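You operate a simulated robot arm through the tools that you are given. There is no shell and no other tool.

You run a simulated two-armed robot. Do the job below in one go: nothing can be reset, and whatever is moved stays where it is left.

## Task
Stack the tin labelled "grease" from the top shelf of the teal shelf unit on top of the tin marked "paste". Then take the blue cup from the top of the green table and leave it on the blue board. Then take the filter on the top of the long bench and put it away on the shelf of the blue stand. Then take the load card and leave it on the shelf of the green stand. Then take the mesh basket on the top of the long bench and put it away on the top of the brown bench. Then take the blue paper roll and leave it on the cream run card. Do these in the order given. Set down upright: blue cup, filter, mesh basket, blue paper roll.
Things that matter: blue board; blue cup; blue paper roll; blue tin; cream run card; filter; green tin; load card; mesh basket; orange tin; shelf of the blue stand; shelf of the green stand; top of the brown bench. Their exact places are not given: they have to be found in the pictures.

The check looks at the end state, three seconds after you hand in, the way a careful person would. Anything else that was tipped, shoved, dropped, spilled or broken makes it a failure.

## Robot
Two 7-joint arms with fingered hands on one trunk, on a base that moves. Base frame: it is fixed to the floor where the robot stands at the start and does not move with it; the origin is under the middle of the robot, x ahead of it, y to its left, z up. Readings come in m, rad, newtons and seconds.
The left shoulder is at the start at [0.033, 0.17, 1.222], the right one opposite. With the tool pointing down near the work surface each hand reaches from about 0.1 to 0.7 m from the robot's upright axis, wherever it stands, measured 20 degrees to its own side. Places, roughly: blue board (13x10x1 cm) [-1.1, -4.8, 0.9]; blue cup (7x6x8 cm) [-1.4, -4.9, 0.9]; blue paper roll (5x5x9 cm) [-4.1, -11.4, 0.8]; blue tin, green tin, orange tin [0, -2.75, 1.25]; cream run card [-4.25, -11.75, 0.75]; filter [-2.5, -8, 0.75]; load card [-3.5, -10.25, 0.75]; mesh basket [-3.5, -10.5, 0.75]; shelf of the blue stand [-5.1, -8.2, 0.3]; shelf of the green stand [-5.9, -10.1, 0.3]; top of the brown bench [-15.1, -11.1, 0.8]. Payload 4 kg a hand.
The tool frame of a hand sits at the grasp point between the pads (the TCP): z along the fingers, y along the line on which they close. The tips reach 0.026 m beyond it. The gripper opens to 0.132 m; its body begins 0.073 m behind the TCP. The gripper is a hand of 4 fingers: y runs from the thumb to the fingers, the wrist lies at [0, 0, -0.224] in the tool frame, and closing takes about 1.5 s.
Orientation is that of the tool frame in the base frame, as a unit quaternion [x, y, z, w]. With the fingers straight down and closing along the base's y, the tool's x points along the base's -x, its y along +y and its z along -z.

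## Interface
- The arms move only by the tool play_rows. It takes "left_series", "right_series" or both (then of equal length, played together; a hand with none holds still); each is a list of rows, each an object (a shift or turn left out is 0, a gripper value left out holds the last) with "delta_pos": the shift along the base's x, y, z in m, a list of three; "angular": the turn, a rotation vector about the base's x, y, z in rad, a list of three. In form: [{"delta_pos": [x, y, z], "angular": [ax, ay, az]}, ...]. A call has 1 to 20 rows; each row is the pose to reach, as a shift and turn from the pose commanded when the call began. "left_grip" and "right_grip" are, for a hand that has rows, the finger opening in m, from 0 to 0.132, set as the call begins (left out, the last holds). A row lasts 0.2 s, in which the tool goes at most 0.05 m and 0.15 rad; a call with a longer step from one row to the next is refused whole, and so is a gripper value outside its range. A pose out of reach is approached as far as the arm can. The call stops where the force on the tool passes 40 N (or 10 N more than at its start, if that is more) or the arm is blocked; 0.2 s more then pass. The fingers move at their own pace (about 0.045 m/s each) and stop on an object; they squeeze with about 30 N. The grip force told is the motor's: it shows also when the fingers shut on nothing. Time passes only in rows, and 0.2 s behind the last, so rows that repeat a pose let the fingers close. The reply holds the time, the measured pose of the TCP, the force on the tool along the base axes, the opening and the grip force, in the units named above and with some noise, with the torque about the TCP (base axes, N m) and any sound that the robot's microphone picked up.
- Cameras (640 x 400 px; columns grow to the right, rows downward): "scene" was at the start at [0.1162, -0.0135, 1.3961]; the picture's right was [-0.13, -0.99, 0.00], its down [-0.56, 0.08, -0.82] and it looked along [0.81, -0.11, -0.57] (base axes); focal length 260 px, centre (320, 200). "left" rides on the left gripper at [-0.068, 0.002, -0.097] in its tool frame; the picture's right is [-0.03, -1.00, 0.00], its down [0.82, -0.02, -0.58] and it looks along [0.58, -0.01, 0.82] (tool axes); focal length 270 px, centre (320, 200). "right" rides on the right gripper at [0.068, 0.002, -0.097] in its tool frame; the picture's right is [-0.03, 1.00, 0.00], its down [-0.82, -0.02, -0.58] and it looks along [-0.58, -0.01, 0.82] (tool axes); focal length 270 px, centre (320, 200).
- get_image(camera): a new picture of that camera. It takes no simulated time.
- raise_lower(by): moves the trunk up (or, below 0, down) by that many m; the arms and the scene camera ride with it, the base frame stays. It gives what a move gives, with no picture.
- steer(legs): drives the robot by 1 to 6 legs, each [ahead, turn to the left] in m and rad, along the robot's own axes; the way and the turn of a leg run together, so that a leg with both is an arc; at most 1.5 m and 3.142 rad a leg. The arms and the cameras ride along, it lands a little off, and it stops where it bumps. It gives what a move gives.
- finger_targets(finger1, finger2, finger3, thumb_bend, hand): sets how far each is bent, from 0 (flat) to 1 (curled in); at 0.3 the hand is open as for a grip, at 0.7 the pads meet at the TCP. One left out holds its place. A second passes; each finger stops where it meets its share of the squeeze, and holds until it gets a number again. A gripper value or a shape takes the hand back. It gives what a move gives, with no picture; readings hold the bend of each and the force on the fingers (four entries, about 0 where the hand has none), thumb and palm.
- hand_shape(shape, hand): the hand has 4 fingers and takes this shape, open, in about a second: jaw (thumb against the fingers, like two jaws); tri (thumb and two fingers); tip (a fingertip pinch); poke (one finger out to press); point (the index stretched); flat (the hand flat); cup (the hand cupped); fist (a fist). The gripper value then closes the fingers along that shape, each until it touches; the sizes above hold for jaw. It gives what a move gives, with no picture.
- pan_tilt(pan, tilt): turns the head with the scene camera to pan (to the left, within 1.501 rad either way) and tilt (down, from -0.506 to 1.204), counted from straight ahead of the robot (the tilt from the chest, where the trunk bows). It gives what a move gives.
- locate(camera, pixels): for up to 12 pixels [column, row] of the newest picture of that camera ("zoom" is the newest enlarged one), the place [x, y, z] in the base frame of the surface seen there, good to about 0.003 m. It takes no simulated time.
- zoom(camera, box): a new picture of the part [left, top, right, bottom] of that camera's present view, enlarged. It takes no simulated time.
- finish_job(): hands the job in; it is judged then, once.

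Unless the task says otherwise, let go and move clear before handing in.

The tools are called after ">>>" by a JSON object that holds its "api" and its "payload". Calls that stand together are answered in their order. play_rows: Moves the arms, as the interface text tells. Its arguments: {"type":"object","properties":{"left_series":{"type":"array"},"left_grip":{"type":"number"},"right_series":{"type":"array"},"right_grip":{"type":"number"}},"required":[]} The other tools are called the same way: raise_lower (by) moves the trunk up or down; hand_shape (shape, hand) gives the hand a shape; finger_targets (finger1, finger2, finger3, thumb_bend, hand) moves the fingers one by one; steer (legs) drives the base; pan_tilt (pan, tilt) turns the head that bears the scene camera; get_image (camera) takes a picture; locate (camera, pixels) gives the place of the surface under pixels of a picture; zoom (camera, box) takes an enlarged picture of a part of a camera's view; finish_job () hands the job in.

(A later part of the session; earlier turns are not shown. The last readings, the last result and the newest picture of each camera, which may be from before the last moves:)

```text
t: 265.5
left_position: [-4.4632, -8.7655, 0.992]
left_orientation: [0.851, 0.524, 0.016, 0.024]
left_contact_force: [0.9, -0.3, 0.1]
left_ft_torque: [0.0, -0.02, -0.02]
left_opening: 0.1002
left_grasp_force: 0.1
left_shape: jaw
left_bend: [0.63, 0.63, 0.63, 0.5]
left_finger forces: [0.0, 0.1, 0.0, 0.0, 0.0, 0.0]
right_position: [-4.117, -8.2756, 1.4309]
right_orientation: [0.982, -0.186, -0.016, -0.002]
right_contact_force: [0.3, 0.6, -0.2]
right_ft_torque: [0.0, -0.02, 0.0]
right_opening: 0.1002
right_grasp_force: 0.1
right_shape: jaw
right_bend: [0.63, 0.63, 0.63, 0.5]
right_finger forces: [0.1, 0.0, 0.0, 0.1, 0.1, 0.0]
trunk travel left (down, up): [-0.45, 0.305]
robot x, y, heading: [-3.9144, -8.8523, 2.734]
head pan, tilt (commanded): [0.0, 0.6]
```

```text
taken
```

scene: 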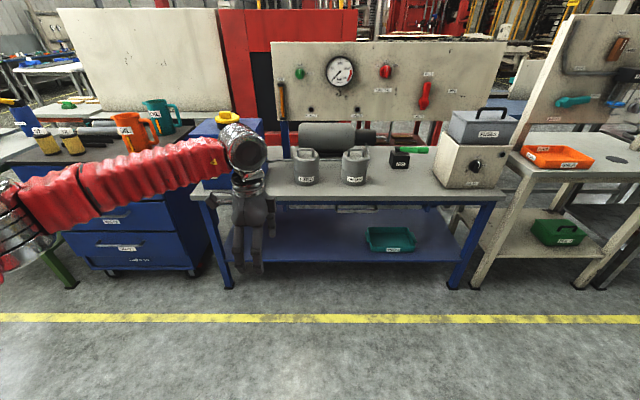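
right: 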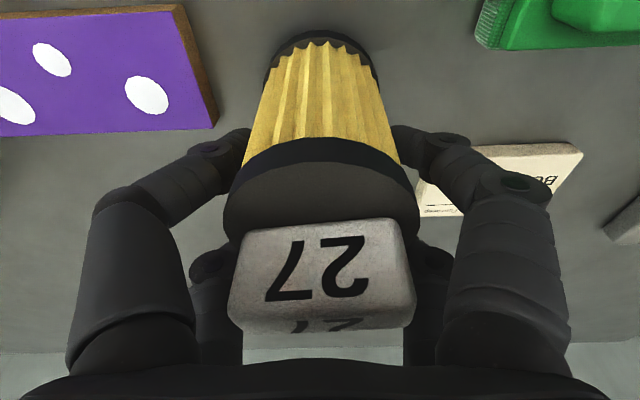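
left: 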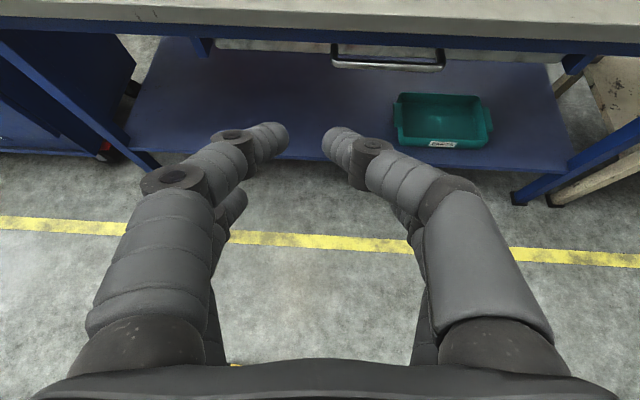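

Yaw works. Now I'll look down at the filter from here.

>>> {"api": "pan_tilt", "payload": {"pan": 0.2, "tilt": 1.15}}

>>> {"api": "get_image", "payload": {"camera": "scene"}}

>>> {"api": "get_image", "payload": {"camera": "left"}}

```text
t: 266.4
left_position: [-4.4625, -8.766, 0.9913]
left_orientation: [0.852, 0.523, 0.016, 0.023]
left_contact_force: [0.4, 0.2, -0.2]
left_ft_torque: [0.03, 0.01, 0.02]
left_opening: 0.1002
left_grasp_force: 0.1
left_shape: jaw
left_bend: [0.63, 0.63, 0.63, 0.5]
left_finger forces: [0.0, 0.0, 0.0, 0.1, 0.0, 0.0]
right_position: [-4.1164, -8.2769, 1.4312]
right_orientation: [0.982, -0.187, -0.016, -0.002]
right_contact_force: [-0.2, -0.5, -0.2]
right_ft_torque: [-0.01, -0.01, 0.01]
right_opening: 0.1001
right_grasp_force: 0.1
right_shape: jaw
right_bend: [0.63, 0.63, 0.63, 0.5]
right_finger forces: [0.0, 0.1, 0.0, 0.0, 0.0, 0.1]
trunk travel left (down, up): [-0.45, 0.305]
robot x, y, heading: [-3.9157, -8.8438, 2.737]
head pan, tilt (commanded): [0.201, 1.15]
```

```text
taken
```

scene: 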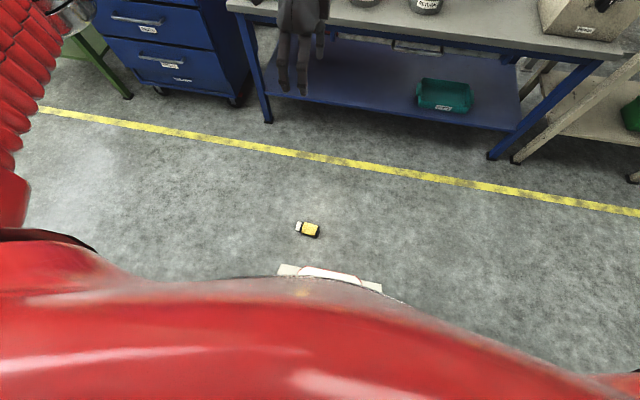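

```text
taken
```

left: 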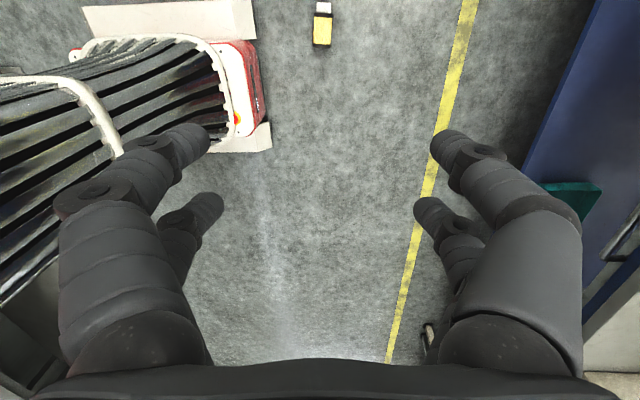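

>>> {"api": "zoom", "payload": {"camera": "scene", "box": [280, 210, 340, 250]}}

>>> {"api": "locate", "payload": {"camera": "scene", "pixels": [[299, 226], [304, 228], [309, 229], [314, 230], [317, 231], [330, 240], [340, 270], [285, 268]]}}

>>> {"api": "locate", "payload": {"camera": "left", "pixels": [[322, 7], [322, 20], [322, 30], [322, 44], [313, 30], [332, 30]]}}

```text
10.00 times, centred on (310, 230) of scene
```

zoom: 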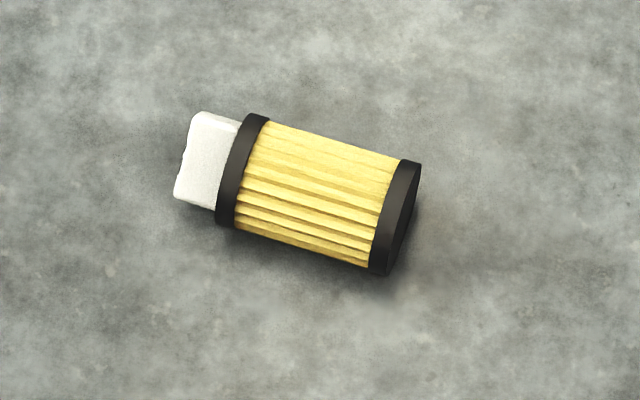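

```text
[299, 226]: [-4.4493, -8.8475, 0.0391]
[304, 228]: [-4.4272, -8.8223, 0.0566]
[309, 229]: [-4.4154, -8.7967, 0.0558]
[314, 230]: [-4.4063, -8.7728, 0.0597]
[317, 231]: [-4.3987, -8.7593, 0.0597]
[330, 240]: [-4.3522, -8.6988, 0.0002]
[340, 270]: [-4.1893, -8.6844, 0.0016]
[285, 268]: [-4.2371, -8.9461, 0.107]
```

```text
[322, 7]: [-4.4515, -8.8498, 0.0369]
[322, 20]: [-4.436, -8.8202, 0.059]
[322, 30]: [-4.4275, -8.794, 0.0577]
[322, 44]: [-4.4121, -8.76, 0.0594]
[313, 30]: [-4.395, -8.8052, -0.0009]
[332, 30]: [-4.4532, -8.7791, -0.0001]
```

The filter lies across my front, its axis along my left–right direction, centre ≈[-4.424,-8.790]. I'll lower the trunk fully and move ahead 0.12 m to bring it within reach.

>>> {"api": "raise_lower", "payload": {"by": -0.4}}

>>> {"api": "raise_lower", "payload": {"by": -0.05}}

>>> {"api": "steer", "payload": {"legs": [[0.11, 0]]}}

>>> {"api": "get_image", "payload": {"camera": "left"}}

```text
t: 270.3
left_position: [-4.4626, -8.7676, 0.5921]
left_orientation: [0.852, 0.523, 0.015, 0.024]
left_contact_force: [-0.2, -0.3, -0.2]
left_ft_torque: [-0.02, 0.02, 0.01]
left_opening: 0.1002
left_grasp_force: 0.0
left_shape: jaw
left_bend: [0.63, 0.63, 0.63, 0.5]
left_finger forces: [0.1, 0.0, 0.0, 0.0, 0.0, 0.1]
right_position: [-4.2664, -8.2101, 0.8351]
right_orientation: [0.961, -0.182, 0.204, 0.047]
right_contact_force: [0.6, -0.5, 0.4]
right_ft_torque: [-0.01, 0.03, 0.03]
right_opening: 0.1
right_grasp_force: 0.1
right_shape: jaw
right_bend: [0.63, 0.63, 0.63, 0.5]
right_finger forces: [0.1, 0.1, 0.0, 0.0, 0.0, 0.1]
trunk travel left (down, up): [-0.05, 0.705]
robot x, y, heading: [-3.9166, -8.8508, 2.736]
head pan, tilt (commanded): [0.201, 1.15]
```

```text
t: 271.2
left_position: [-4.4622, -8.7663, 0.5423]
left_orientation: [0.852, 0.523, 0.015, 0.023]
left_contact_force: [0.0, 0.3, -0.4]
left_ft_torque: [0.0, 0.03, 0.02]
left_opening: 0.1001
left_grasp_force: 0.0
left_shape: jaw
left_bend: [0.63, 0.63, 0.63, 0.5]
left_finger forces: [0.0, 0.0, 0.1, 0.0, 0.1, 0.0]
right_position: [-4.2847, -8.2025, 0.7473]
right_orientation: [0.951, -0.181, 0.245, 0.056]
right_contact_force: [0.6, 0.2, 0.2]
right_ft_torque: [0.0, 0.01, 0.0]
right_opening: 0.1
right_grasp_force: 0.0
right_shape: jaw
right_bend: [0.63, 0.63, 0.63, 0.5]
right_finger forces: [0.0, 0.1, 0.1, 0.0, 0.0, 0.0]
trunk travel left (down, up): [0.0, 0.755]
robot x, y, heading: [-3.9183, -8.8493, 2.731]
head pan, tilt (commanded): [0.201, 1.15]
```

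```text
t: 272.4
left_position: [-4.5609, -8.722, 0.5406]
left_orientation: [0.852, 0.522, 0.015, 0.023]
left_contact_force: [1.0, 0.4, -0.2]
left_ft_torque: [0.0, -0.01, -0.04]
left_opening: 0.1004
left_grasp_force: 0.0
left_shape: jaw
left_bend: [0.63, 0.63, 0.63, 0.5]
left_finger forces: [0.1, 0.0, 0.0, 0.0, 0.1, 0.0]
right_position: [-4.3807, -8.1595, 0.7449]
right_orientation: [0.95, -0.182, 0.246, 0.057]
right_contact_force: [0.0, 0.4, 0.0]
right_ft_torque: [0.01, 0.0, 0.05]
right_opening: 0.1002
right_grasp_force: 0.1
right_shape: jaw
right_bend: [0.63, 0.63, 0.63, 0.5]
right_finger forces: [0.0, 0.1, 0.1, 0.0, 0.1, 0.0]
trunk travel left (down, up): [0.0, 0.755]
robot x, y, heading: [-4.0145, -8.8065, 2.729]
head pan, tilt (commanded): [0.201, 1.15]
```

```text
taken
```

left: 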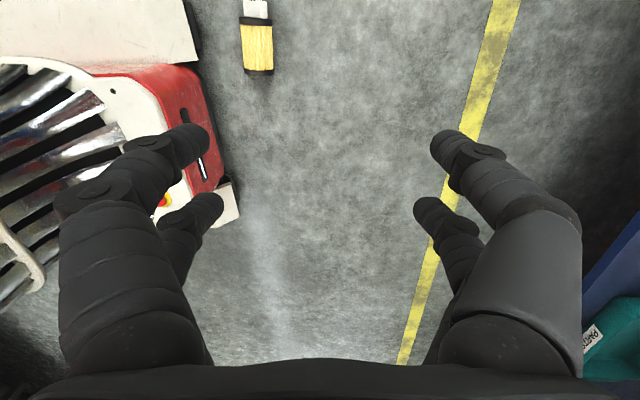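

The right hand's pose changed while the trunk went down. I'll look at the right arm before continuing.

>>> {"api": "pan_tilt", "payload": {"pan": -0.5, "tilt": 0.8}}

>>> {"api": "get_image", "payload": {"camera": "scene"}}

>>> {"api": "get_image", "payload": {"camera": "right"}}

```text
t: 273.5
left_position: [-4.5615, -8.7227, 0.5431]
left_orientation: [0.852, 0.522, 0.016, 0.023]
left_contact_force: [1.3, 0.1, 0.0]
left_ft_torque: [0.0, 0.02, -0.04]
left_opening: 0.1003
left_grasp_force: 0.1
left_shape: jaw
left_bend: [0.63, 0.63, 0.63, 0.5]
left_finger forces: [0.0, 0.0, 0.1, 0.0, 0.1, 0.0]
right_position: [-4.3823, -8.1598, 0.7461]
right_orientation: [0.951, -0.181, 0.245, 0.057]
right_contact_force: [-0.5, -0.5, 0.0]
right_ft_torque: [-0.02, -0.03, 0.02]
right_opening: 0.1002
right_grasp_force: 0.1
right_shape: jaw
right_bend: [0.63, 0.63, 0.63, 0.5]
right_finger forces: [0.1, 0.0, 0.0, 0.0, 0.0, 0.0]
trunk travel left (down, up): [0.0, 0.755]
robot x, y, heading: [-4.0177, -8.8097, 2.728]
head pan, tilt (commanded): [-0.499, 0.799]
```

```text
taken
```

scene: 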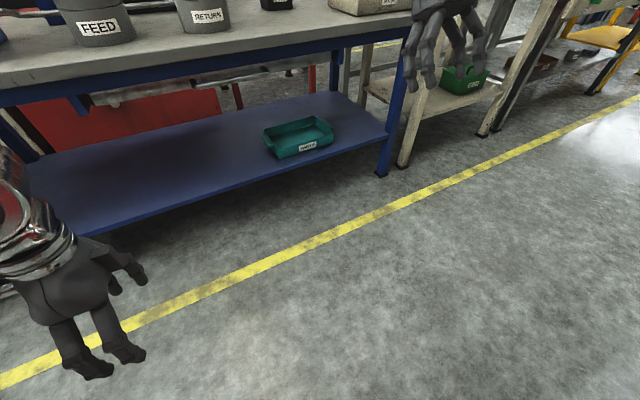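

```text
taken
```

right: 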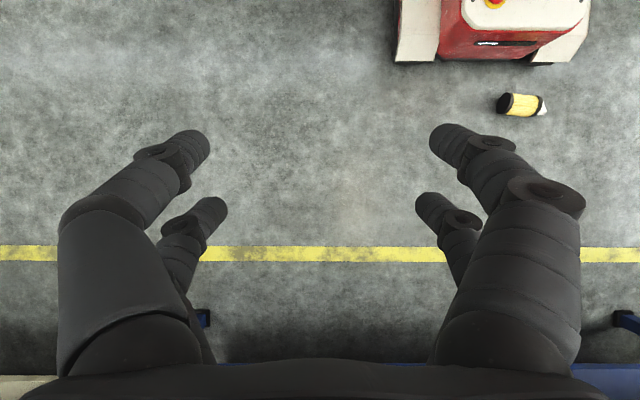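

The trunk bows forward when low; the right hand just rode along and is 0.4 m clear of the stand. I'll move the left hand over the filter and down to z≈0.2, trimming the yaw.

>>> {"api": "play_rows", "payload": {"left_series": [{"delta_pos": [0.03, -0.015, -0.03], "angular": [0.006, 0.012, 0.023]}, {"delta_pos": [0.06, -0.03, -0.06], "angular": [0.012, 0.025, 0.046]}, {"delta_pos": [0.09, -0.044, -0.09], "angular": [0.018, 0.037, 0.069]}, {"delta_pos": [0.115, -0.056, -0.125], "angular": [0.0235, 0.0496, 0.092]}, {"delta_pos": [0.1375, -0.0673, -0.16], "angular": [0.0235, 0.0496, 0.092]}, {"delta_pos": [0.1375, -0.0673, -0.2], "angular": [0.0235, 0.0496, 0.092]}, {"delta_pos": [0.1375, -0.0673, -0.24], "angular": [0.0235, 0.0496, 0.092]}, {"delta_pos": [0.1375, -0.0673, -0.28], "angular": [0.0235, 0.0496, 0.092]}, {"delta_pos": [0.1375, -0.0673, -0.32], "angular": [0.0235, 0.0496, 0.092]}, {"delta_pos": [0.1375, -0.0673, -0.36], "angular": [0.0235, 0.0496, 0.092]}, {"delta_pos": [0.1375, -0.0673, -0.36], "angular": [0.0235, 0.0496, 0.092]}]}}

>>> {"api": "get_image", "payload": {"camera": "left"}}

>>> {"api": "locate", "payload": {"camera": "left", "pixels": [[320, 60], [320, 90], [320, 120], [320, 150]]}}

```text
t: 275.9
left_position: [-4.4224, -8.7898, 0.1833]
left_orientation: [0.828, 0.561, 0.001, -0.001]
left_contact_force: [0.6, -0.4, 0.3]
left_ft_torque: [0.02, 0.01, 0.02]
left_opening: 0.1001
left_grasp_force: 0.0
left_shape: jaw
left_bend: [0.63, 0.63, 0.63, 0.5]
left_finger forces: [0.0, 0.0, 0.1, 0.0, 0.1, 0.0]
right_position: [-4.3817, -8.1594, 0.7466]
right_orientation: [0.951, -0.182, 0.245, 0.057]
right_contact_force: [0.5, 0.4, 0.5]
right_ft_torque: [0.01, 0.02, 0.02]
right_opening: 0.1001
right_grasp_force: 0.1
right_shape: jaw
right_bend: [0.63, 0.63, 0.63, 0.5]
right_finger forces: [0.0, 0.0, 0.0, 0.0, 0.0, 0.0]
trunk travel left (down, up): [0.0, 0.755]
robot x, y, heading: [-4.0166, -8.8095, 2.732]
head pan, tilt (commanded): [-0.499, 0.799]
```

```text
taken
```

left: 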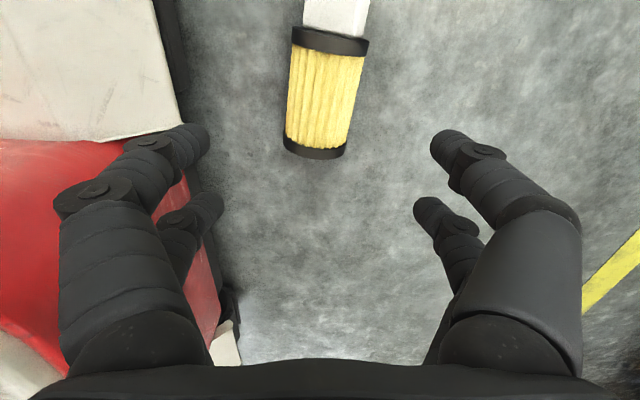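

```text
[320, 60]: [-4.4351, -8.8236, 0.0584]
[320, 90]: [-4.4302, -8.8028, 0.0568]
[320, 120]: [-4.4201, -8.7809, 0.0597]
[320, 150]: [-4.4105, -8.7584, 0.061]
```

The tool is vertical over the filter; the filter's axis is turned ~6° relative to the hand. I'll measure ridge points to trim yaw and position.

>>> {"api": "locate", "payload": {"camera": "left", "pixels": [[330, 45], [324, 95], [316, 148], [296, 60], [361, 65], [288, 130], [346, 138], [333, 12]]}}

```text
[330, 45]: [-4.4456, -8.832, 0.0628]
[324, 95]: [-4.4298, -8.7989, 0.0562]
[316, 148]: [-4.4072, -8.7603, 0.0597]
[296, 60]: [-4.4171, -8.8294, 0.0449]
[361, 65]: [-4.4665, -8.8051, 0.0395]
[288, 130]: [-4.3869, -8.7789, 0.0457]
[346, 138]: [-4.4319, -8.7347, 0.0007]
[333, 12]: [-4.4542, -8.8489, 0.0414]
```

Axis direction found; I'll yaw −0.11 rad, centre at [-4.426,-8.796] and lower to z≈0.038.

>>> {"api": "play_rows", "payload": {"left_series": [{"delta_pos": [-0.004, -0.0064, -0.02], "angular": [0, 0, -0.1115]}, {"delta_pos": [-0.004, -0.0064, -0.06], "angular": [0, 0, -0.1115]}, {"delta_pos": [-0.004, -0.0064, -0.1], "angular": [0, 0, -0.1115]}, {"delta_pos": [-0.004, -0.0064, -0.13], "angular": [0, 0, -0.1115]}, {"delta_pos": [-0.004, -0.0064, -0.145], "angular": [0, 0, -0.1115]}, {"delta_pos": [-0.004, -0.0064, -0.145], "angular": [0, 0, -0.1115]}]}}

>>> {"api": "get_image", "payload": {"camera": "left"}}

```text
t: 277.3
left_position: [-4.4259, -8.7963, 0.0374]
left_orientation: [0.858, 0.514, 0.0, -0.001]
left_contact_force: [-0.5, 0.2, 1.0]
left_ft_torque: [0.02, 0.01, 0.0]
left_opening: 0.1004
left_grasp_force: 0.2
left_shape: jaw
left_bend: [0.63, 0.63, 0.63, 0.5]
left_finger forces: [0.1, 0.0, 0.0, 0.0, 0.0, 0.1]
right_position: [-4.3821, -8.1586, 0.7474]
right_orientation: [0.951, -0.181, 0.246, 0.056]
right_contact_force: [0.3, -0.4, 0.7]
right_ft_torque: [-0.02, 0.02, 0.02]
right_opening: 0.0999
right_grasp_force: 0.1
right_shape: jaw
right_bend: [0.63, 0.63, 0.63, 0.5]
right_finger forces: [0.0, 0.0, 0.1, 0.1, 0.1, 0.0]
trunk travel left (down, up): [0.0, 0.755]
robot x, y, heading: [-4.0154, -8.8116, 2.735]
head pan, tilt (commanded): [-0.499, 0.799]
```

```text
taken
```

left: 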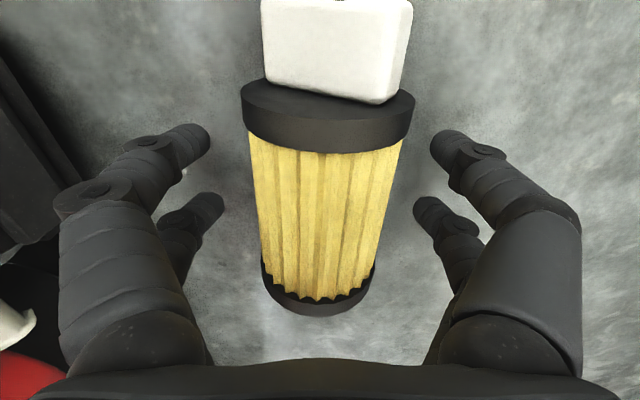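

The filter lies well aligned between both finger pairs. I'll close fully.

>>> {"api": "play_rows", "payload": {"left_series": [{"delta_pos": [0, 0, 0]}, {"delta_pos": [0, 0, 0]}, {"delta_pos": [0, 0, 0]}, {"delta_pos": [0, 0, 0]}, {"delta_pos": [0, 0, 0]}, {"delta_pos": [0, 0, 0]}, {"delta_pos": [0, 0, 0]}, {"delta_pos": [0, 0, 0]}], "left_grip": 0.02}}

>>> {"api": "get_image", "payload": {"camera": "left"}}

```text
t: 279.1
left_position: [-4.4267, -8.7981, 0.0368]
left_orientation: [0.858, 0.514, 0.0, 0.001]
left_contact_force: [0.4, -0.1, 0.0]
left_ft_torque: [0.03, -0.01, -0.01]
left_opening: 0.0488
left_grasp_force: 29.7
left_shape: jaw
left_bend: [0.74, 0.74, 0.74, 0.7]
left_finger forces: [26.5, 26.4, 26.8, 0.0, 27.3, 0.0]
right_position: [-4.3825, -8.1591, 0.7461]
right_orientation: [0.95, -0.181, 0.246, 0.056]
right_contact_force: [-0.2, -0.1, 1.2]
right_ft_torque: [0.02, -0.04, 0.0]
right_opening: 0.1002
right_grasp_force: 0.1
right_shape: jaw
right_bend: [0.63, 0.63, 0.63, 0.5]
right_finger forces: [0.0, 0.0, 0.0, 0.0, 0.0, 0.0]
trunk travel left (down, up): [0.0, 0.755]
robot x, y, heading: [-4.016, -8.8068, 2.732]
head pan, tilt (commanded): [-0.499, 0.799]
```

```text
taken
```

left: 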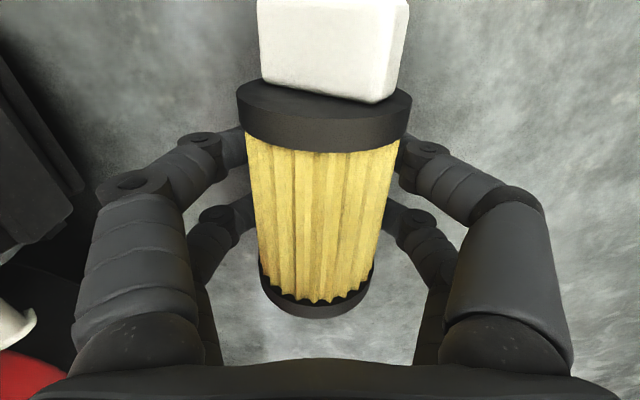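

All four digits hold at ~26 N. I'll lift it to z≈0.4 and then yaw back so the cap end points forward.

>>> {"api": "play_rows", "payload": {"left_series": [{"delta_pos": [0, 0, 0.03]}, {"delta_pos": [0, 0, 0.07]}, {"delta_pos": [0, 0, 0.11]}, {"delta_pos": [0, 0, 0.15]}, {"delta_pos": [0, 0, 0.19]}, {"delta_pos": [0, 0, 0.23]}, {"delta_pos": [-0.02, 0.01, 0.27]}, {"delta_pos": [-0.05, 0.02, 0.3]}, {"delta_pos": [-0.08, 0.03, 0.33]}, {"delta_pos": [-0.11, 0.045, 0.36]}, {"delta_pos": [-0.11, 0.045, 0.36]}]}}

>>> {"api": "play_rows", "payload": {"left_series": [{"angular": [0, 0, -0.14]}, {"angular": [0, 0, -0.28]}, {"angular": [0, 0, -0.42]}, {"angular": [0, 0, -0.56]}, {"angular": [0, 0, -0.7]}, {"angular": [0, 0, -0.84]}, {"angular": [0, 0, -0.98]}, {"angular": [0, 0, -1.12]}, {"angular": [0, 0, -1.26]}, {"angular": [0, 0, -1.4]}, {"angular": [0, 0, -1.48]}, {"angular": [0, 0, -1.48]}]}}

>>> {"api": "get_image", "payload": {"camera": "left"}}

>>> {"api": "pan_tilt", "payload": {"pan": 0.2, "tilt": 0.7}}

>>> {"api": "get_image", "payload": {"camera": "scene"}}

```text
t: 281.5
left_position: [-4.539, -8.7491, 0.3992]
left_orientation: [0.858, 0.513, 0.002, 0.001]
left_contact_force: [-0.3, 0.9, -1.3]
left_ft_torque: [-0.03, 0.01, -0.01]
left_opening: 0.0486
left_grasp_force: 30.0
left_shape: jaw
left_bend: [0.74, 0.74, 0.74, 0.7]
left_finger forces: [26.7, 26.7, 27.0, 0.0, 27.5, 0.0]
right_position: [-4.3824, -8.1596, 0.7458]
right_orientation: [0.951, -0.182, 0.246, 0.056]
right_contact_force: [-0.4, -0.4, -0.3]
right_ft_torque: [-0.02, -0.02, -0.01]
right_opening: 0.1002
right_grasp_force: 0.1
right_shape: jaw
right_bend: [0.63, 0.63, 0.63, 0.5]
right_finger forces: [0.0, 0.0, 0.1, 0.0, 0.0, 0.0]
trunk travel left (down, up): [0.0, 0.755]
robot x, y, heading: [-4.0168, -8.8089, 2.731]
head pan, tilt (commanded): [-0.499, 0.799]
```

```text
t: 284.1
left_position: [-4.5377, -8.7507, 0.397]
left_orientation: [0.98, -0.201, 0.002, 0.001]
left_contact_force: [-0.3, 0.1, -2.3]
left_ft_torque: [0.03, 0.01, 0.01]
left_opening: 0.0485
left_grasp_force: 29.6
left_shape: jaw
left_bend: [0.74, 0.74, 0.74, 0.7]
left_finger forces: [26.5, 26.4, 26.9, 0.0, 27.3, 0.0]
right_position: [-4.3814, -8.1592, 0.746]
right_orientation: [0.95, -0.182, 0.246, 0.057]
right_contact_force: [-0.6, -0.4, 0.7]
right_ft_torque: [-0.01, -0.02, -0.03]
right_opening: 0.1001
right_grasp_force: 0.1
right_shape: jaw
right_bend: [0.63, 0.63, 0.63, 0.5]
right_finger forces: [0.1, 0.0, 0.0, 0.1, 0.0, 0.1]
trunk travel left (down, up): [0.0, 0.755]
robot x, y, heading: [-4.0155, -8.8093, 2.729]
head pan, tilt (commanded): [-0.499, 0.799]
```

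```text
taken
```

left: 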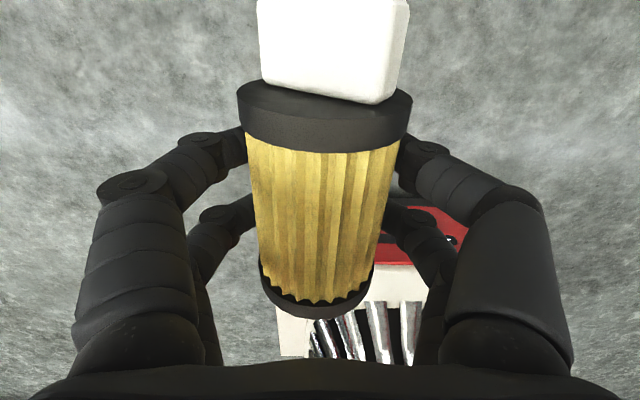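

```text
t: 285.1
left_position: [-4.5373, -8.7507, 0.3971]
left_orientation: [0.98, -0.199, 0.002, 0.0]
left_contact_force: [-0.4, -0.7, -2.7]
left_ft_torque: [-0.02, -0.01, 0.02]
left_opening: 0.0488
left_grasp_force: 29.6
left_shape: jaw
left_bend: [0.74, 0.74, 0.74, 0.7]
left_finger forces: [26.5, 26.5, 26.8, 0.1, 27.3, 0.1]
right_position: [-4.3809, -8.159, 0.7463]
right_orientation: [0.951, -0.18, 0.246, 0.056]
right_contact_force: [-0.7, 0.7, -0.3]
right_ft_torque: [0.04, 0.01, 0.01]
right_opening: 0.0999
right_grasp_force: 0.1
right_shape: jaw
right_bend: [0.63, 0.63, 0.63, 0.5]
right_finger forces: [0.1, 0.0, 0.0, 0.0, 0.1, 0.0]
trunk travel left (down, up): [0.0, 0.755]
robot x, y, heading: [-4.0159, -8.8094, 2.73]
head pan, tilt (commanded): [0.201, 0.7]
```

```text
taken
```

scene: 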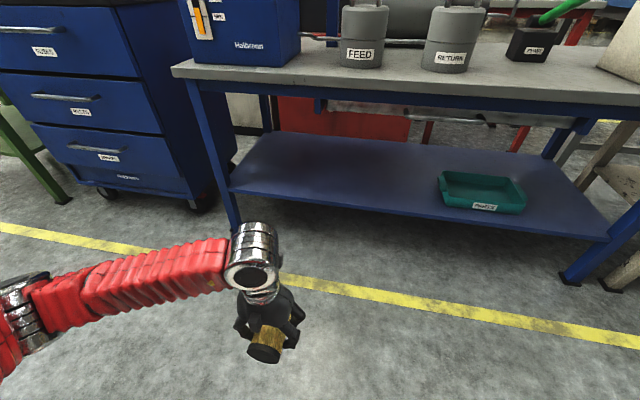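

The filter is held level, bottom toward me. I'll pitch the tool up gradually here in free space to see how far it goes at this low height.

>>> {"api": "play_rows", "payload": {"left_series": [{"delta_pos": [-0.01, 0.004, 0], "angular": [0.056, 0.1283, 0]}, {"delta_pos": [-0.02, 0.008, 0], "angular": [0.112, 0.2566, 0]}, {"delta_pos": [-0.03, 0.012, 0], "angular": [0.168, 0.385, 0]}, {"delta_pos": [-0.04, 0.016, 0], "angular": [0.224, 0.513, 0]}, {"delta_pos": [-0.05, 0.02, 0], "angular": [0.28, 0.6416, 0]}, {"delta_pos": [-0.06, 0.024, 0], "angular": [0.336, 0.77, 0]}, {"delta_pos": [-0.07, 0.028, 0], "angular": [0.392, 0.898, 0]}, {"delta_pos": [-0.073, 0.032, 0], "angular": [0.448, 1.0264, 0]}, {"delta_pos": [-0.073, 0.032, 0], "angular": [0.448, 1.0264, 0]}]}}

>>> {"api": "get_image", "payload": {"camera": "scene"}}

```text
t: 287.1
left_position: [-4.5818, -8.7255, 0.3977]
left_orientation: [0.923, -0.19, -0.325, -0.075]
left_contact_force: [-0.7, -0.8, -1.5]
left_ft_torque: [-0.01, -0.03, -0.02]
left_opening: 0.0485
left_grasp_force: 30.4
left_shape: jaw
left_bend: [0.74, 0.74, 0.74, 0.7]
left_finger forces: [26.4, 26.5, 26.8, 0.1, 27.2, 0.0]
left hand out of reach, approached as far as the arm can: row 5, 6, 7, 8, 9
right_position: [-4.3804, -8.1594, 0.7462]
right_orientation: [0.95, -0.182, 0.246, 0.056]
right_contact_force: [-0.6, -0.9, -0.2]
right_ft_torque: [-0.04, 0.01, 0.0]
right_opening: 0.1002
right_grasp_force: 0.1
right_shape: jaw
right_bend: [0.63, 0.63, 0.63, 0.5]
right_finger forces: [0.1, 0.0, 0.0, 0.0, 0.1, 0.0]
trunk travel left (down, up): [0.0, 0.755]
robot x, y, heading: [-4.0164, -8.81, 2.731]
head pan, tilt (commanded): [0.201, 0.7]
```

```text
taken
```

scene: 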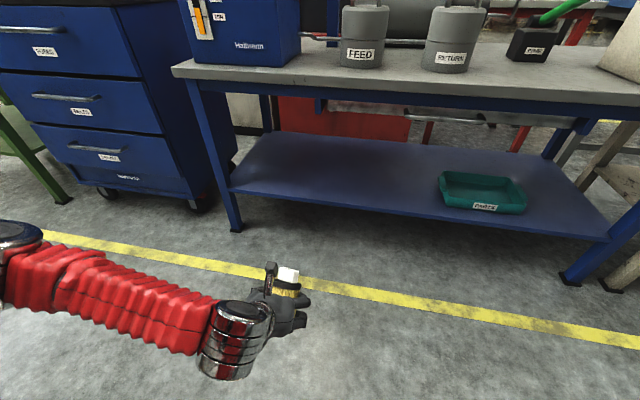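

At the fully lowered trunk the pitch stops near 38°. So I'll stand the filter up on the stand's top first. Raise the trunk by 0.3 and see how the arms' postures come back.

>>> {"api": "raise_lower", "payload": {"by": 0.3}}

>>> {"api": "get_image", "payload": {"camera": "scene"}}

```text
t: 290.1
left_position: [-4.583, -8.726, 0.6969]
left_orientation: [0.924, -0.19, -0.323, -0.074]
left_contact_force: [-0.3, -0.9, -2.2]
left_ft_torque: [0.02, 0.01, -0.03]
left_opening: 0.0487
left_grasp_force: 29.4
left_shape: jaw
left_bend: [0.74, 0.74, 0.74, 0.7]
left_finger forces: [26.4, 26.5, 26.7, 0.0, 27.0, 0.1]
right_position: [-4.2677, -8.2091, 1.2284]
right_orientation: [0.981, -0.188, 0.049, 0.013]
right_contact_force: [-0.2, -1.5, 0.7]
right_ft_torque: [-0.02, -0.03, 0.01]
right_opening: 0.1001
right_grasp_force: 0.0
right_shape: jaw
right_bend: [0.63, 0.63, 0.63, 0.5]
right_finger forces: [0.1, 0.0, 0.0, 0.0, 0.1, 0.0]
trunk travel left (down, up): [-0.3, 0.455]
robot x, y, heading: [-4.0177, -8.8053, 2.732]
head pan, tilt (commanded): [0.201, 0.7]
```

```text
taken
```

scene: 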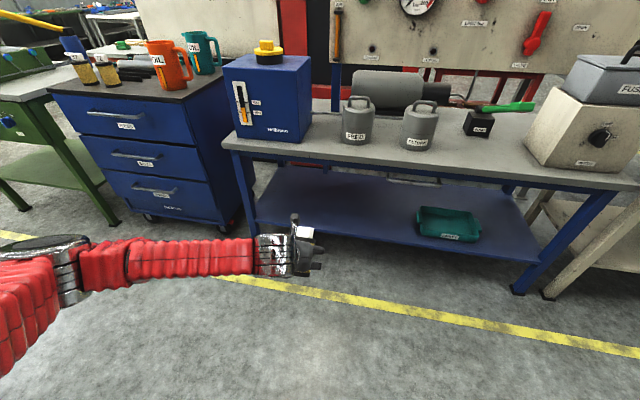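

The bow is nearly gone at this height. I'll bring the filter in front (slightly right of my axis), up to z≈0.85, and pitch to ~67°.

>>> {"api": "play_rows", "payload": {"left_series": [{"delta_pos": [0.01, 0.032, 0.025], "angular": [0.034, 0.077, 0]}, {"delta_pos": [0.021, 0.064, 0.05], "angular": [0.067, 0.155, 0]}, {"delta_pos": [0.031, 0.096, 0.075], "angular": [0.101, 0.232, 0]}, {"delta_pos": [0.041, 0.127, 0.1], "angular": [0.135, 0.309, 0]}, {"delta_pos": [0.052, 0.159, 0.125], "angular": [0.169, 0.387, 0]}, {"delta_pos": [0.062, 0.191, 0.15], "angular": [0.2024, 0.4638, 0]}, {"delta_pos": [0.062, 0.191, 0.15], "angular": [0.2024, 0.4638, 0]}]}}

>>> {"api": "get_image", "payload": {"camera": "scene"}}

>>> {"api": "get_image", "payload": {"camera": "left"}}

```text
t: 291.7
left_position: [-4.5204, -8.5353, 0.8445]
left_orientation: [0.812, -0.169, -0.545, -0.122]
left_contact_force: [1.1, -0.6, -2.0]
left_ft_torque: [-0.02, 0.01, 0.02]
left_opening: 0.0482
left_grasp_force: 30.2
left_shape: jaw
left_bend: [0.74, 0.74, 0.74, 0.7]
left_finger forces: [26.4, 26.4, 26.8, 0.0, 27.2, 0.1]
right_position: [-4.268, -8.2097, 1.228]
right_orientation: [0.981, -0.188, 0.048, 0.013]
right_contact_force: [-0.1, 1.2, 0.9]
right_ft_torque: [-0.05, -0.01, -0.05]
right_opening: 0.1001
right_grasp_force: 0.0
right_shape: jaw
right_bend: [0.63, 0.63, 0.63, 0.5]
right_finger forces: [0.1, 0.1, 0.1, 0.1, 0.1, 0.0]
trunk travel left (down, up): [-0.3, 0.455]
robot x, y, heading: [-4.0143, -8.8064, 2.733]
head pan, tilt (commanded): [0.201, 0.7]
```

```text
taken
```

scene: 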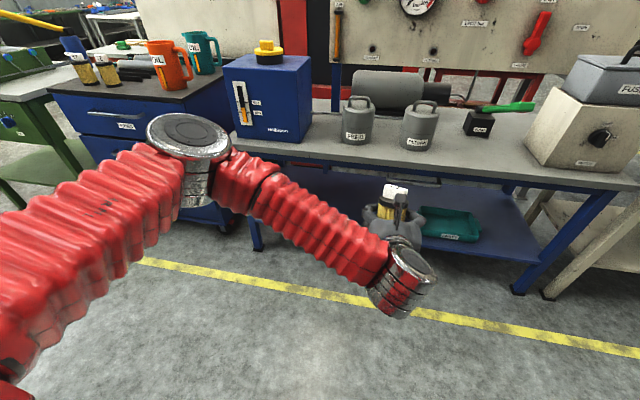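

```text
taken
```

left: 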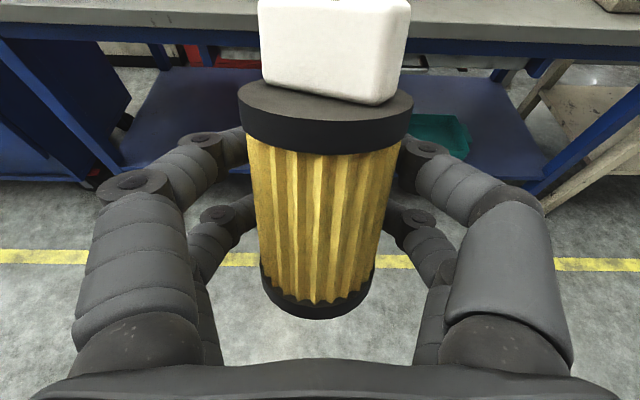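

68° reached. I'll try a bit further, to ~85°.

>>> {"api": "play_rows", "payload": {"left_series": [{"delta_pos": [0, 0, 0.01], "angular": [0.03, 0.069, 0]}, {"delta_pos": [0, 0, 0.02], "angular": [0.06, 0.137, 0]}, {"delta_pos": [0, 0, 0.03], "angular": [0.09, 0.206, 0]}, {"delta_pos": [0, 0, 0.04], "angular": [0.12, 0.275, 0]}, {"delta_pos": [0, 0, 0.04], "angular": [0.12, 0.275, 0]}]}}

>>> {"api": "get_image", "payload": {"camera": "scene"}}

```text
t: 292.9
left_position: [-4.5215, -8.5358, 0.8872]
left_orientation: [0.721, -0.151, -0.661, -0.145]
left_contact_force: [0.6, -0.5, -2.7]
left_ft_torque: [-0.04, -0.04, 0.02]
left_opening: 0.0485
left_grasp_force: 29.8
left_shape: jaw
left_bend: [0.74, 0.74, 0.74, 0.7]
left_finger forces: [26.3, 26.4, 26.8, 0.0, 27.1, 0.0]
right_position: [-4.2675, -8.2083, 1.229]
right_orientation: [0.981, -0.188, 0.05, 0.012]
right_contact_force: [-0.6, 0.0, -0.9]
right_ft_torque: [-0.01, -0.03, 0.0]
right_opening: 0.0999
right_grasp_force: 0.1
right_shape: jaw
right_bend: [0.63, 0.63, 0.63, 0.5]
right_finger forces: [0.1, 0.0, 0.0, 0.1, 0.0, 0.0]
trunk travel left (down, up): [-0.3, 0.455]
robot x, y, heading: [-4.017, -8.8116, 2.737]
head pan, tilt (commanded): [0.201, 0.7]
```

```text
taken
```

scene: 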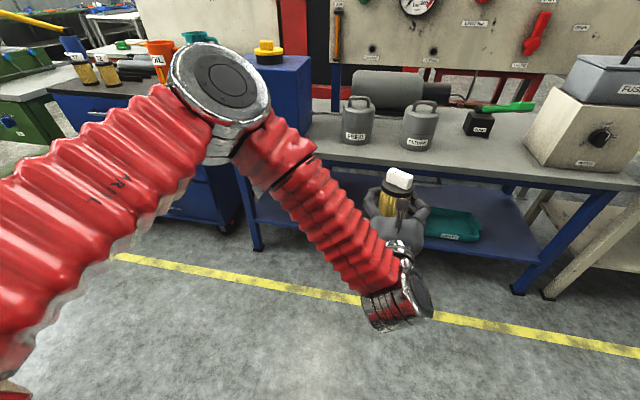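

85° is reached here (z=0.887). I'll test whether it stays reachable at z≈0.78, the height needed on the stand top.

>>> {"api": "play_rows", "payload": {"left_series": [{"delta_pos": [0, 0, -0.03]}, {"delta_pos": [0, 0, -0.06]}, {"delta_pos": [0, 0, -0.085]}, {"delta_pos": [0, 0, -0.107]}, {"delta_pos": [0, 0, -0.107]}]}}

```text
t: 294.1
left_position: [-4.5202, -8.534, 0.7804]
left_orientation: [0.721, -0.152, -0.66, -0.146]
left_contact_force: [-0.1, 0.2, -2.6]
left_ft_torque: [-0.02, -0.01, -0.02]
left_opening: 0.0482
left_grasp_force: 29.6
left_shape: jaw
left_bend: [0.74, 0.74, 0.74, 0.7]
left_finger forces: [26.3, 26.3, 26.7, 0.0, 27.1, 0.0]
right_position: [-4.2678, -8.2098, 1.2281]
right_orientation: [0.981, -0.187, 0.05, 0.013]
right_contact_force: [0.0, -0.5, -0.6]
right_ft_torque: [0.01, -0.01, 0.03]
right_opening: 0.0997
right_grasp_force: 0.2
right_shape: jaw
right_bend: [0.63, 0.63, 0.63, 0.5]
right_finger forces: [0.0, 0.1, 0.0, 0.0, 0.1, 0.1]
trunk travel left (down, up): [-0.3, 0.455]
robot x, y, heading: [-4.0161, -8.811, 2.731]
head pan, tilt (commanded): [0.201, 0.7]
```

Good – this elbow-up branch keeps 85° at z=0.78. I'll test lowering the trunk from here in steps to see if it holds toward shelf height, still in free space.

>>> {"api": "raise_lower", "payload": {"by": -0.2}}

>>> {"api": "get_image", "payload": {"camera": "scene"}}

```text
t: 296.3
left_position: [-4.5206, -8.5356, 0.582]
left_orientation: [0.721, -0.15, -0.661, -0.145]
left_contact_force: [-0.3, 0.4, -2.1]
left_ft_torque: [0.01, -0.04, 0.01]
left_opening: 0.0481
left_grasp_force: 30.3
left_shape: jaw
left_bend: [0.74, 0.74, 0.74, 0.7]
left_finger forces: [26.4, 26.3, 26.7, 0.0, 27.1, 0.0]
right_position: [-4.3444, -8.175, 0.9212]
right_orientation: [0.968, -0.184, 0.166, 0.038]
right_contact_force: [0.0, 0.2, -0.3]
right_ft_torque: [-0.04, 0.03, 0.0]
right_opening: 0.1
right_grasp_force: 0.0
right_shape: jaw
right_bend: [0.63, 0.63, 0.63, 0.5]
right_finger forces: [0.0, 0.0, 0.0, 0.0, 0.1, 0.1]
trunk travel left (down, up): [-0.1, 0.655]
robot x, y, heading: [-4.0155, -8.8092, 2.733]
head pan, tilt (commanded): [0.201, 0.7]
```

```text
taken
```

scene: 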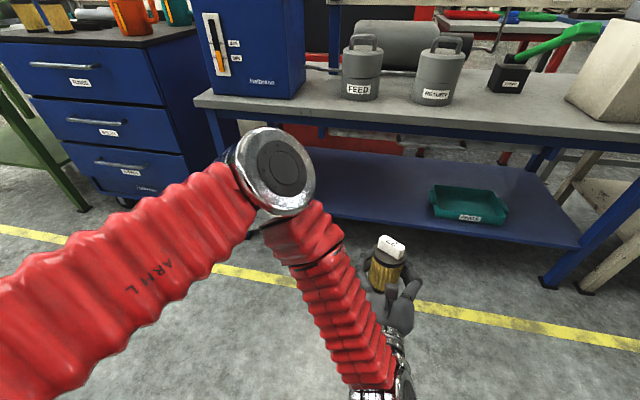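

It holds at z=0.58. Lower the trunk the last 0.1 and then bring the hand down toward z≈0.33.

>>> {"api": "raise_lower", "payload": {"by": -0.1}}

>>> {"api": "play_rows", "payload": {"left_series": [{"delta_pos": [0, 0, -0.04]}, {"delta_pos": [0, 0, -0.08]}, {"delta_pos": [0, 0, -0.12]}, {"delta_pos": [0, 0, -0.14]}, {"delta_pos": [0, 0, -0.14]}]}}

>>> {"api": "get_image", "payload": {"camera": "scene"}}

```text
t: 297.6
left_position: [-4.5277, -8.5466, 0.4718]
left_orientation: [0.73, -0.143, -0.655, -0.132]
left_contact_force: [0.1, -0.7, -2.3]
left_ft_torque: [0.02, -0.01, 0.03]
left_opening: 0.0484
left_grasp_force: 30.1
left_shape: jaw
left_bend: [0.74, 0.74, 0.74, 0.7]
left_finger forces: [26.4, 26.5, 26.9, 0.1, 27.1, 0.0]
right_position: [-4.3822, -8.1592, 0.7447]
right_orientation: [0.95, -0.181, 0.247, 0.057]
right_contact_force: [0.1, -0.6, 1.1]
right_ft_torque: [-0.03, 0.02, 0.01]
right_opening: 0.1001
right_grasp_force: 0.1
right_shape: jaw
right_bend: [0.63, 0.63, 0.63, 0.5]
right_finger forces: [0.0, 0.1, 0.1, 0.1, 0.1, 0.0]
trunk travel left (down, up): [0.0, 0.755]
robot x, y, heading: [-4.0159, -8.8079, 2.738]
head pan, tilt (commanded): [0.201, 0.7]
```

```text
t: 298.8
left_position: [-4.514, -8.5186, 0.4011]
left_orientation: [0.724, -0.147, -0.66, -0.139]
left_contact_force: [-1.0, -0.6, -2.2]
left_ft_torque: [-0.03, -0.02, 0.01]
left_opening: 0.0481
left_grasp_force: 30.5
left_shape: jaw
left_bend: [0.74, 0.74, 0.74, 0.7]
left_finger forces: [26.5, 26.4, 26.9, 0.0, 27.2, 0.1]
left hand out of reach, approached as far as the arm can: row 2, 3, 4, 5
right_position: [-4.3823, -8.1599, 0.7454]
right_orientation: [0.95, -0.181, 0.247, 0.057]
right_contact_force: [0.2, -0.4, 0.2]
right_ft_torque: [0.01, 0.03, 0.02]
right_opening: 0.1001
right_grasp_force: 0.0
right_shape: jaw
right_bend: [0.63, 0.63, 0.63, 0.5]
right_finger forces: [0.0, 0.0, 0.0, 0.1, 0.1, 0.0]
trunk travel left (down, up): [0.0, 0.755]
robot x, y, heading: [-4.0139, -8.8036, 2.73]
head pan, tilt (commanded): [0.201, 0.7]
```

```text
taken
```

scene: 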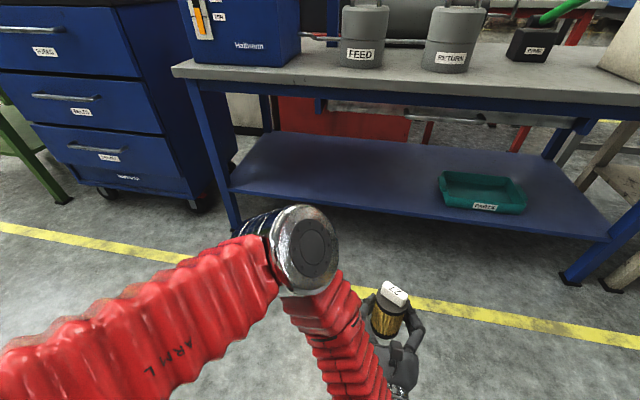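

z≈0.40 is the limit at 85°. I'll try 70° and go lower.

>>> {"api": "play_rows", "payload": {"left_series": [{"angular": [-0.053, -0.12, 0]}, {"angular": [-0.105, -0.24, 0]}, {"delta_pos": [0, 0, -0.03], "angular": [-0.105, -0.24, 0]}, {"delta_pos": [0, 0, -0.06], "angular": [-0.105, -0.24, 0]}, {"delta_pos": [0, 0, -0.085], "angular": [-0.105, -0.24, 0]}, {"delta_pos": [0, 0, -0.085], "angular": [-0.105, -0.24, 0]}]}}

>>> {"api": "get_image", "payload": {"camera": "scene"}}

```text
t: 300.2
left_position: [-4.5116, -8.5152, 0.3159]
left_orientation: [0.801, -0.166, -0.561, -0.125]
left_contact_force: [-0.3, -0.8, -2.7]
left_ft_torque: [-0.04, -0.01, 0.01]
left_opening: 0.0481
left_grasp_force: 29.7
left_shape: jaw
left_bend: [0.74, 0.74, 0.74, 0.7]
left_finger forces: [26.5, 26.5, 27.0, 0.1, 27.4, 0.0]
right_position: [-4.3823, -8.16, 0.7437]
right_orientation: [0.95, -0.181, 0.247, 0.056]
right_contact_force: [0.0, -0.5, -0.1]
right_ft_torque: [0.01, -0.01, 0.0]
right_opening: 0.1001
right_grasp_force: 0.1
right_shape: jaw
right_bend: [0.63, 0.63, 0.63, 0.5]
right_finger forces: [0.1, 0.0, 0.1, 0.1, 0.0, 0.0]
trunk travel left (down, up): [0.0, 0.755]
robot x, y, heading: [-4.0165, -8.8057, 2.734]
head pan, tilt (commanded): [0.201, 0.7]
```

```text
taken
```

scene: 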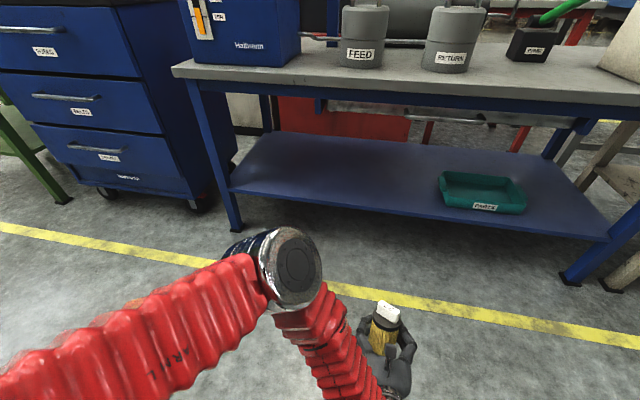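

At 70° the hand reaches z=0.316. I'll check where the elbow and forearm sit relative to where the stand's top edge would be.

>>> {"api": "locate", "payload": {"camera": "scene", "pixels": [[290, 240], [300, 262], [320, 265], [310, 290], [330, 320], [355, 370], [385, 310], [270, 235], [385, 335], [360, 325], [395, 395], [290, 300]]}}

```text
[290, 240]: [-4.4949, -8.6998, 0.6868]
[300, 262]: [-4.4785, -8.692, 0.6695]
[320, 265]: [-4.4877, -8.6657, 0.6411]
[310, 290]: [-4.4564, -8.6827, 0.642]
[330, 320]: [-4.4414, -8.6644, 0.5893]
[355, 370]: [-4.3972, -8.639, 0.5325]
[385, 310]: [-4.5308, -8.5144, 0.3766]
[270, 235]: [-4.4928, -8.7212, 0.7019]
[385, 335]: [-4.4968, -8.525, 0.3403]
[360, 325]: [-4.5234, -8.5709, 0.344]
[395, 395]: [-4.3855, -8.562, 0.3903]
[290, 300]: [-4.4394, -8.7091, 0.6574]
```

The elbow's front (fwd≈0.485, z≈0.64–0.70) would meet the stand's top edge when the hand is only ~8 cm in. I'll see if extending the arm 0.1 m forward drops the elbow.

>>> {"api": "play_rows", "payload": {"left_series": [{"delta_pos": [-0.03, 0.013, 0.0]}, {"delta_pos": [-0.06, 0.026, 0.0]}, {"delta_pos": [-0.0918, 0.0397, 0.0]}, {"delta_pos": [-0.0918, 0.0397, 0.0]}]}}

>>> {"api": "get_image", "payload": {"camera": "scene"}}

>>> {"api": "locate", "payload": {"camera": "scene", "pixels": [[290, 240], [310, 240], [330, 250], [310, 270], [340, 290], [360, 320], [280, 220], [300, 220]]}}

```text
t: 301.2
left_position: [-4.6016, -8.4765, 0.3156]
left_orientation: [0.802, -0.167, -0.56, -0.125]
left_contact_force: [-0.1, -0.5, -2.1]
left_ft_torque: [-0.02, -0.01, 0.02]
left_opening: 0.0482
left_grasp_force: 29.9
left_shape: jaw
left_bend: [0.74, 0.74, 0.74, 0.7]
left_finger forces: [26.5, 26.5, 27.0, 0.0, 27.2, 0.0]
right_position: [-4.3831, -8.1591, 0.7444]
right_orientation: [0.95, -0.182, 0.247, 0.057]
right_contact_force: [0.0, -0.5, -0.1]
right_ft_torque: [0.02, -0.01, -0.01]
right_opening: 0.1
right_grasp_force: 0.0
right_shape: jaw
right_bend: [0.63, 0.63, 0.63, 0.5]
right_finger forces: [0.1, 0.0, 0.1, 0.0, 0.0, 0.0]
trunk travel left (down, up): [0.0, 0.755]
robot x, y, heading: [-4.0196, -8.8078, 2.73]
head pan, tilt (commanded): [0.201, 0.7]
```

```text
taken
```

scene: 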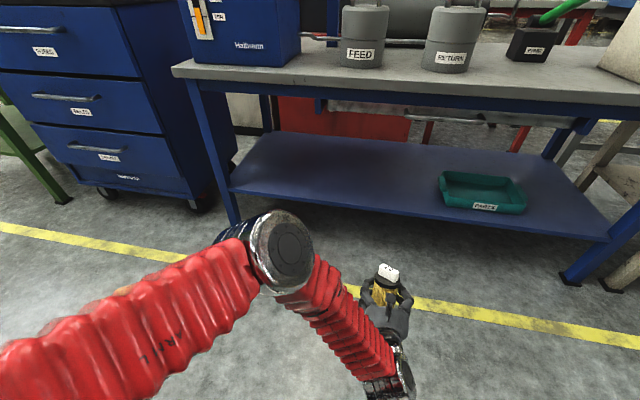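

```text
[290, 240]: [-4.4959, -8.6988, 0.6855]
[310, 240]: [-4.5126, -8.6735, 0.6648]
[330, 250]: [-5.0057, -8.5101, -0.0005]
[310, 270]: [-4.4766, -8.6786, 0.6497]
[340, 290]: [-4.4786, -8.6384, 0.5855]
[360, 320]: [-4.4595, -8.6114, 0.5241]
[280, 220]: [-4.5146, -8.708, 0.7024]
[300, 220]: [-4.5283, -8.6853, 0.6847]
```

Now the elbow front is at fwd≈0.52 while the hand is at 0.67. I'll try extending another 5 cm.

>>> {"api": "play_rows", "payload": {"left_series": [{"delta_pos": [-0.023, 0.01, 0.0]}, {"delta_pos": [-0.046, 0.02, 0.0]}, {"delta_pos": [-0.064, 0.028, 0.0]}, {"delta_pos": [-0.064, 0.028, 0.0]}]}}

>>> {"api": "get_image", "payload": {"camera": "scene"}}

>>> {"api": "locate", "payload": {"camera": "scene", "pixels": [[290, 220], [310, 220], [300, 200], [280, 205], [310, 260], [340, 270], [360, 300], [270, 215]]}}

```text
t: 302.2
left_position: [-4.6663, -8.4483, 0.3155]
left_orientation: [0.802, -0.168, -0.56, -0.125]
left_contact_force: [0.3, -0.1, -2.0]
left_ft_torque: [-0.04, 0.0, 0.0]
left_opening: 0.048
left_grasp_force: 30.3
left_shape: jaw
left_bend: [0.74, 0.74, 0.74, 0.7]
left_finger forces: [26.4, 26.5, 26.9, 0.1, 27.2, 0.0]
right_position: [-4.3825, -8.1597, 0.7445]
right_orientation: [0.95, -0.181, 0.248, 0.057]
right_contact_force: [0.0, -0.3, -0.3]
right_ft_torque: [0.01, 0.0, -0.05]
right_opening: 0.1001
right_grasp_force: 0.1
right_shape: jaw
right_bend: [0.63, 0.63, 0.63, 0.5]
right_finger forces: [0.1, 0.0, 0.0, 0.0, 0.0, 0.1]
trunk travel left (down, up): [0.0, 0.755]
robot x, y, heading: [-4.0182, -8.8092, 2.732]
head pan, tilt (commanded): [0.201, 0.7]
```

```text
taken
```

scene: 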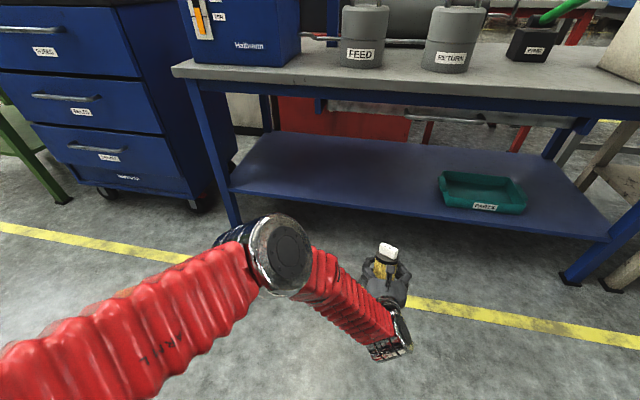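

```text
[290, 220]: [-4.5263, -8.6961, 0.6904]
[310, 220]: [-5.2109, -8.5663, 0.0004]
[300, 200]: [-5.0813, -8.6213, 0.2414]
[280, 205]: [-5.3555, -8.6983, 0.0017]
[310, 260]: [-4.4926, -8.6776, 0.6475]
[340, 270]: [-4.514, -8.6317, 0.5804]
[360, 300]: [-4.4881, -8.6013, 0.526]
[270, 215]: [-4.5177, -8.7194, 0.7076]
```

With the arm extended (hand at fwd≈0.74, elbow front ≈0.52) there is enough depth to get in under the top edge. I'll re-measure the shelf and top edges from this low view.

>>> {"api": "locate", "payload": {"camera": "scene", "pixels": [[260, 196], [330, 204], [420, 213], [560, 233], [230, 76], [350, 92], [450, 103], [560, 116], [350, 105], [450, 118], [300, 170], [400, 180]]}}

>>> {"api": "zoom", "payload": {"camera": "scene", "box": [180, 50, 640, 290]}}

```text
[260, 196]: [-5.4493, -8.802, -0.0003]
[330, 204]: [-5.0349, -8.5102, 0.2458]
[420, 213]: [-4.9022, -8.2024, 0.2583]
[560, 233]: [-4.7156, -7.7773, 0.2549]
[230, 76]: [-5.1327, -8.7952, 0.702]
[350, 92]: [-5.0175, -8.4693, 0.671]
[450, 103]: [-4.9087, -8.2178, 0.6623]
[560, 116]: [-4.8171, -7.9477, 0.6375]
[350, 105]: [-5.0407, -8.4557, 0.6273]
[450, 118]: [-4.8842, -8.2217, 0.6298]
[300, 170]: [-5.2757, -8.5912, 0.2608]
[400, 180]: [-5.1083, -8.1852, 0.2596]
```

```text
1.39 times, centred on (410, 170) of scene
```

zoom: 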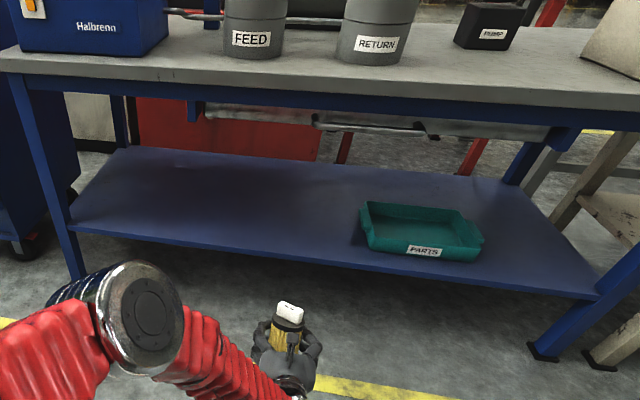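

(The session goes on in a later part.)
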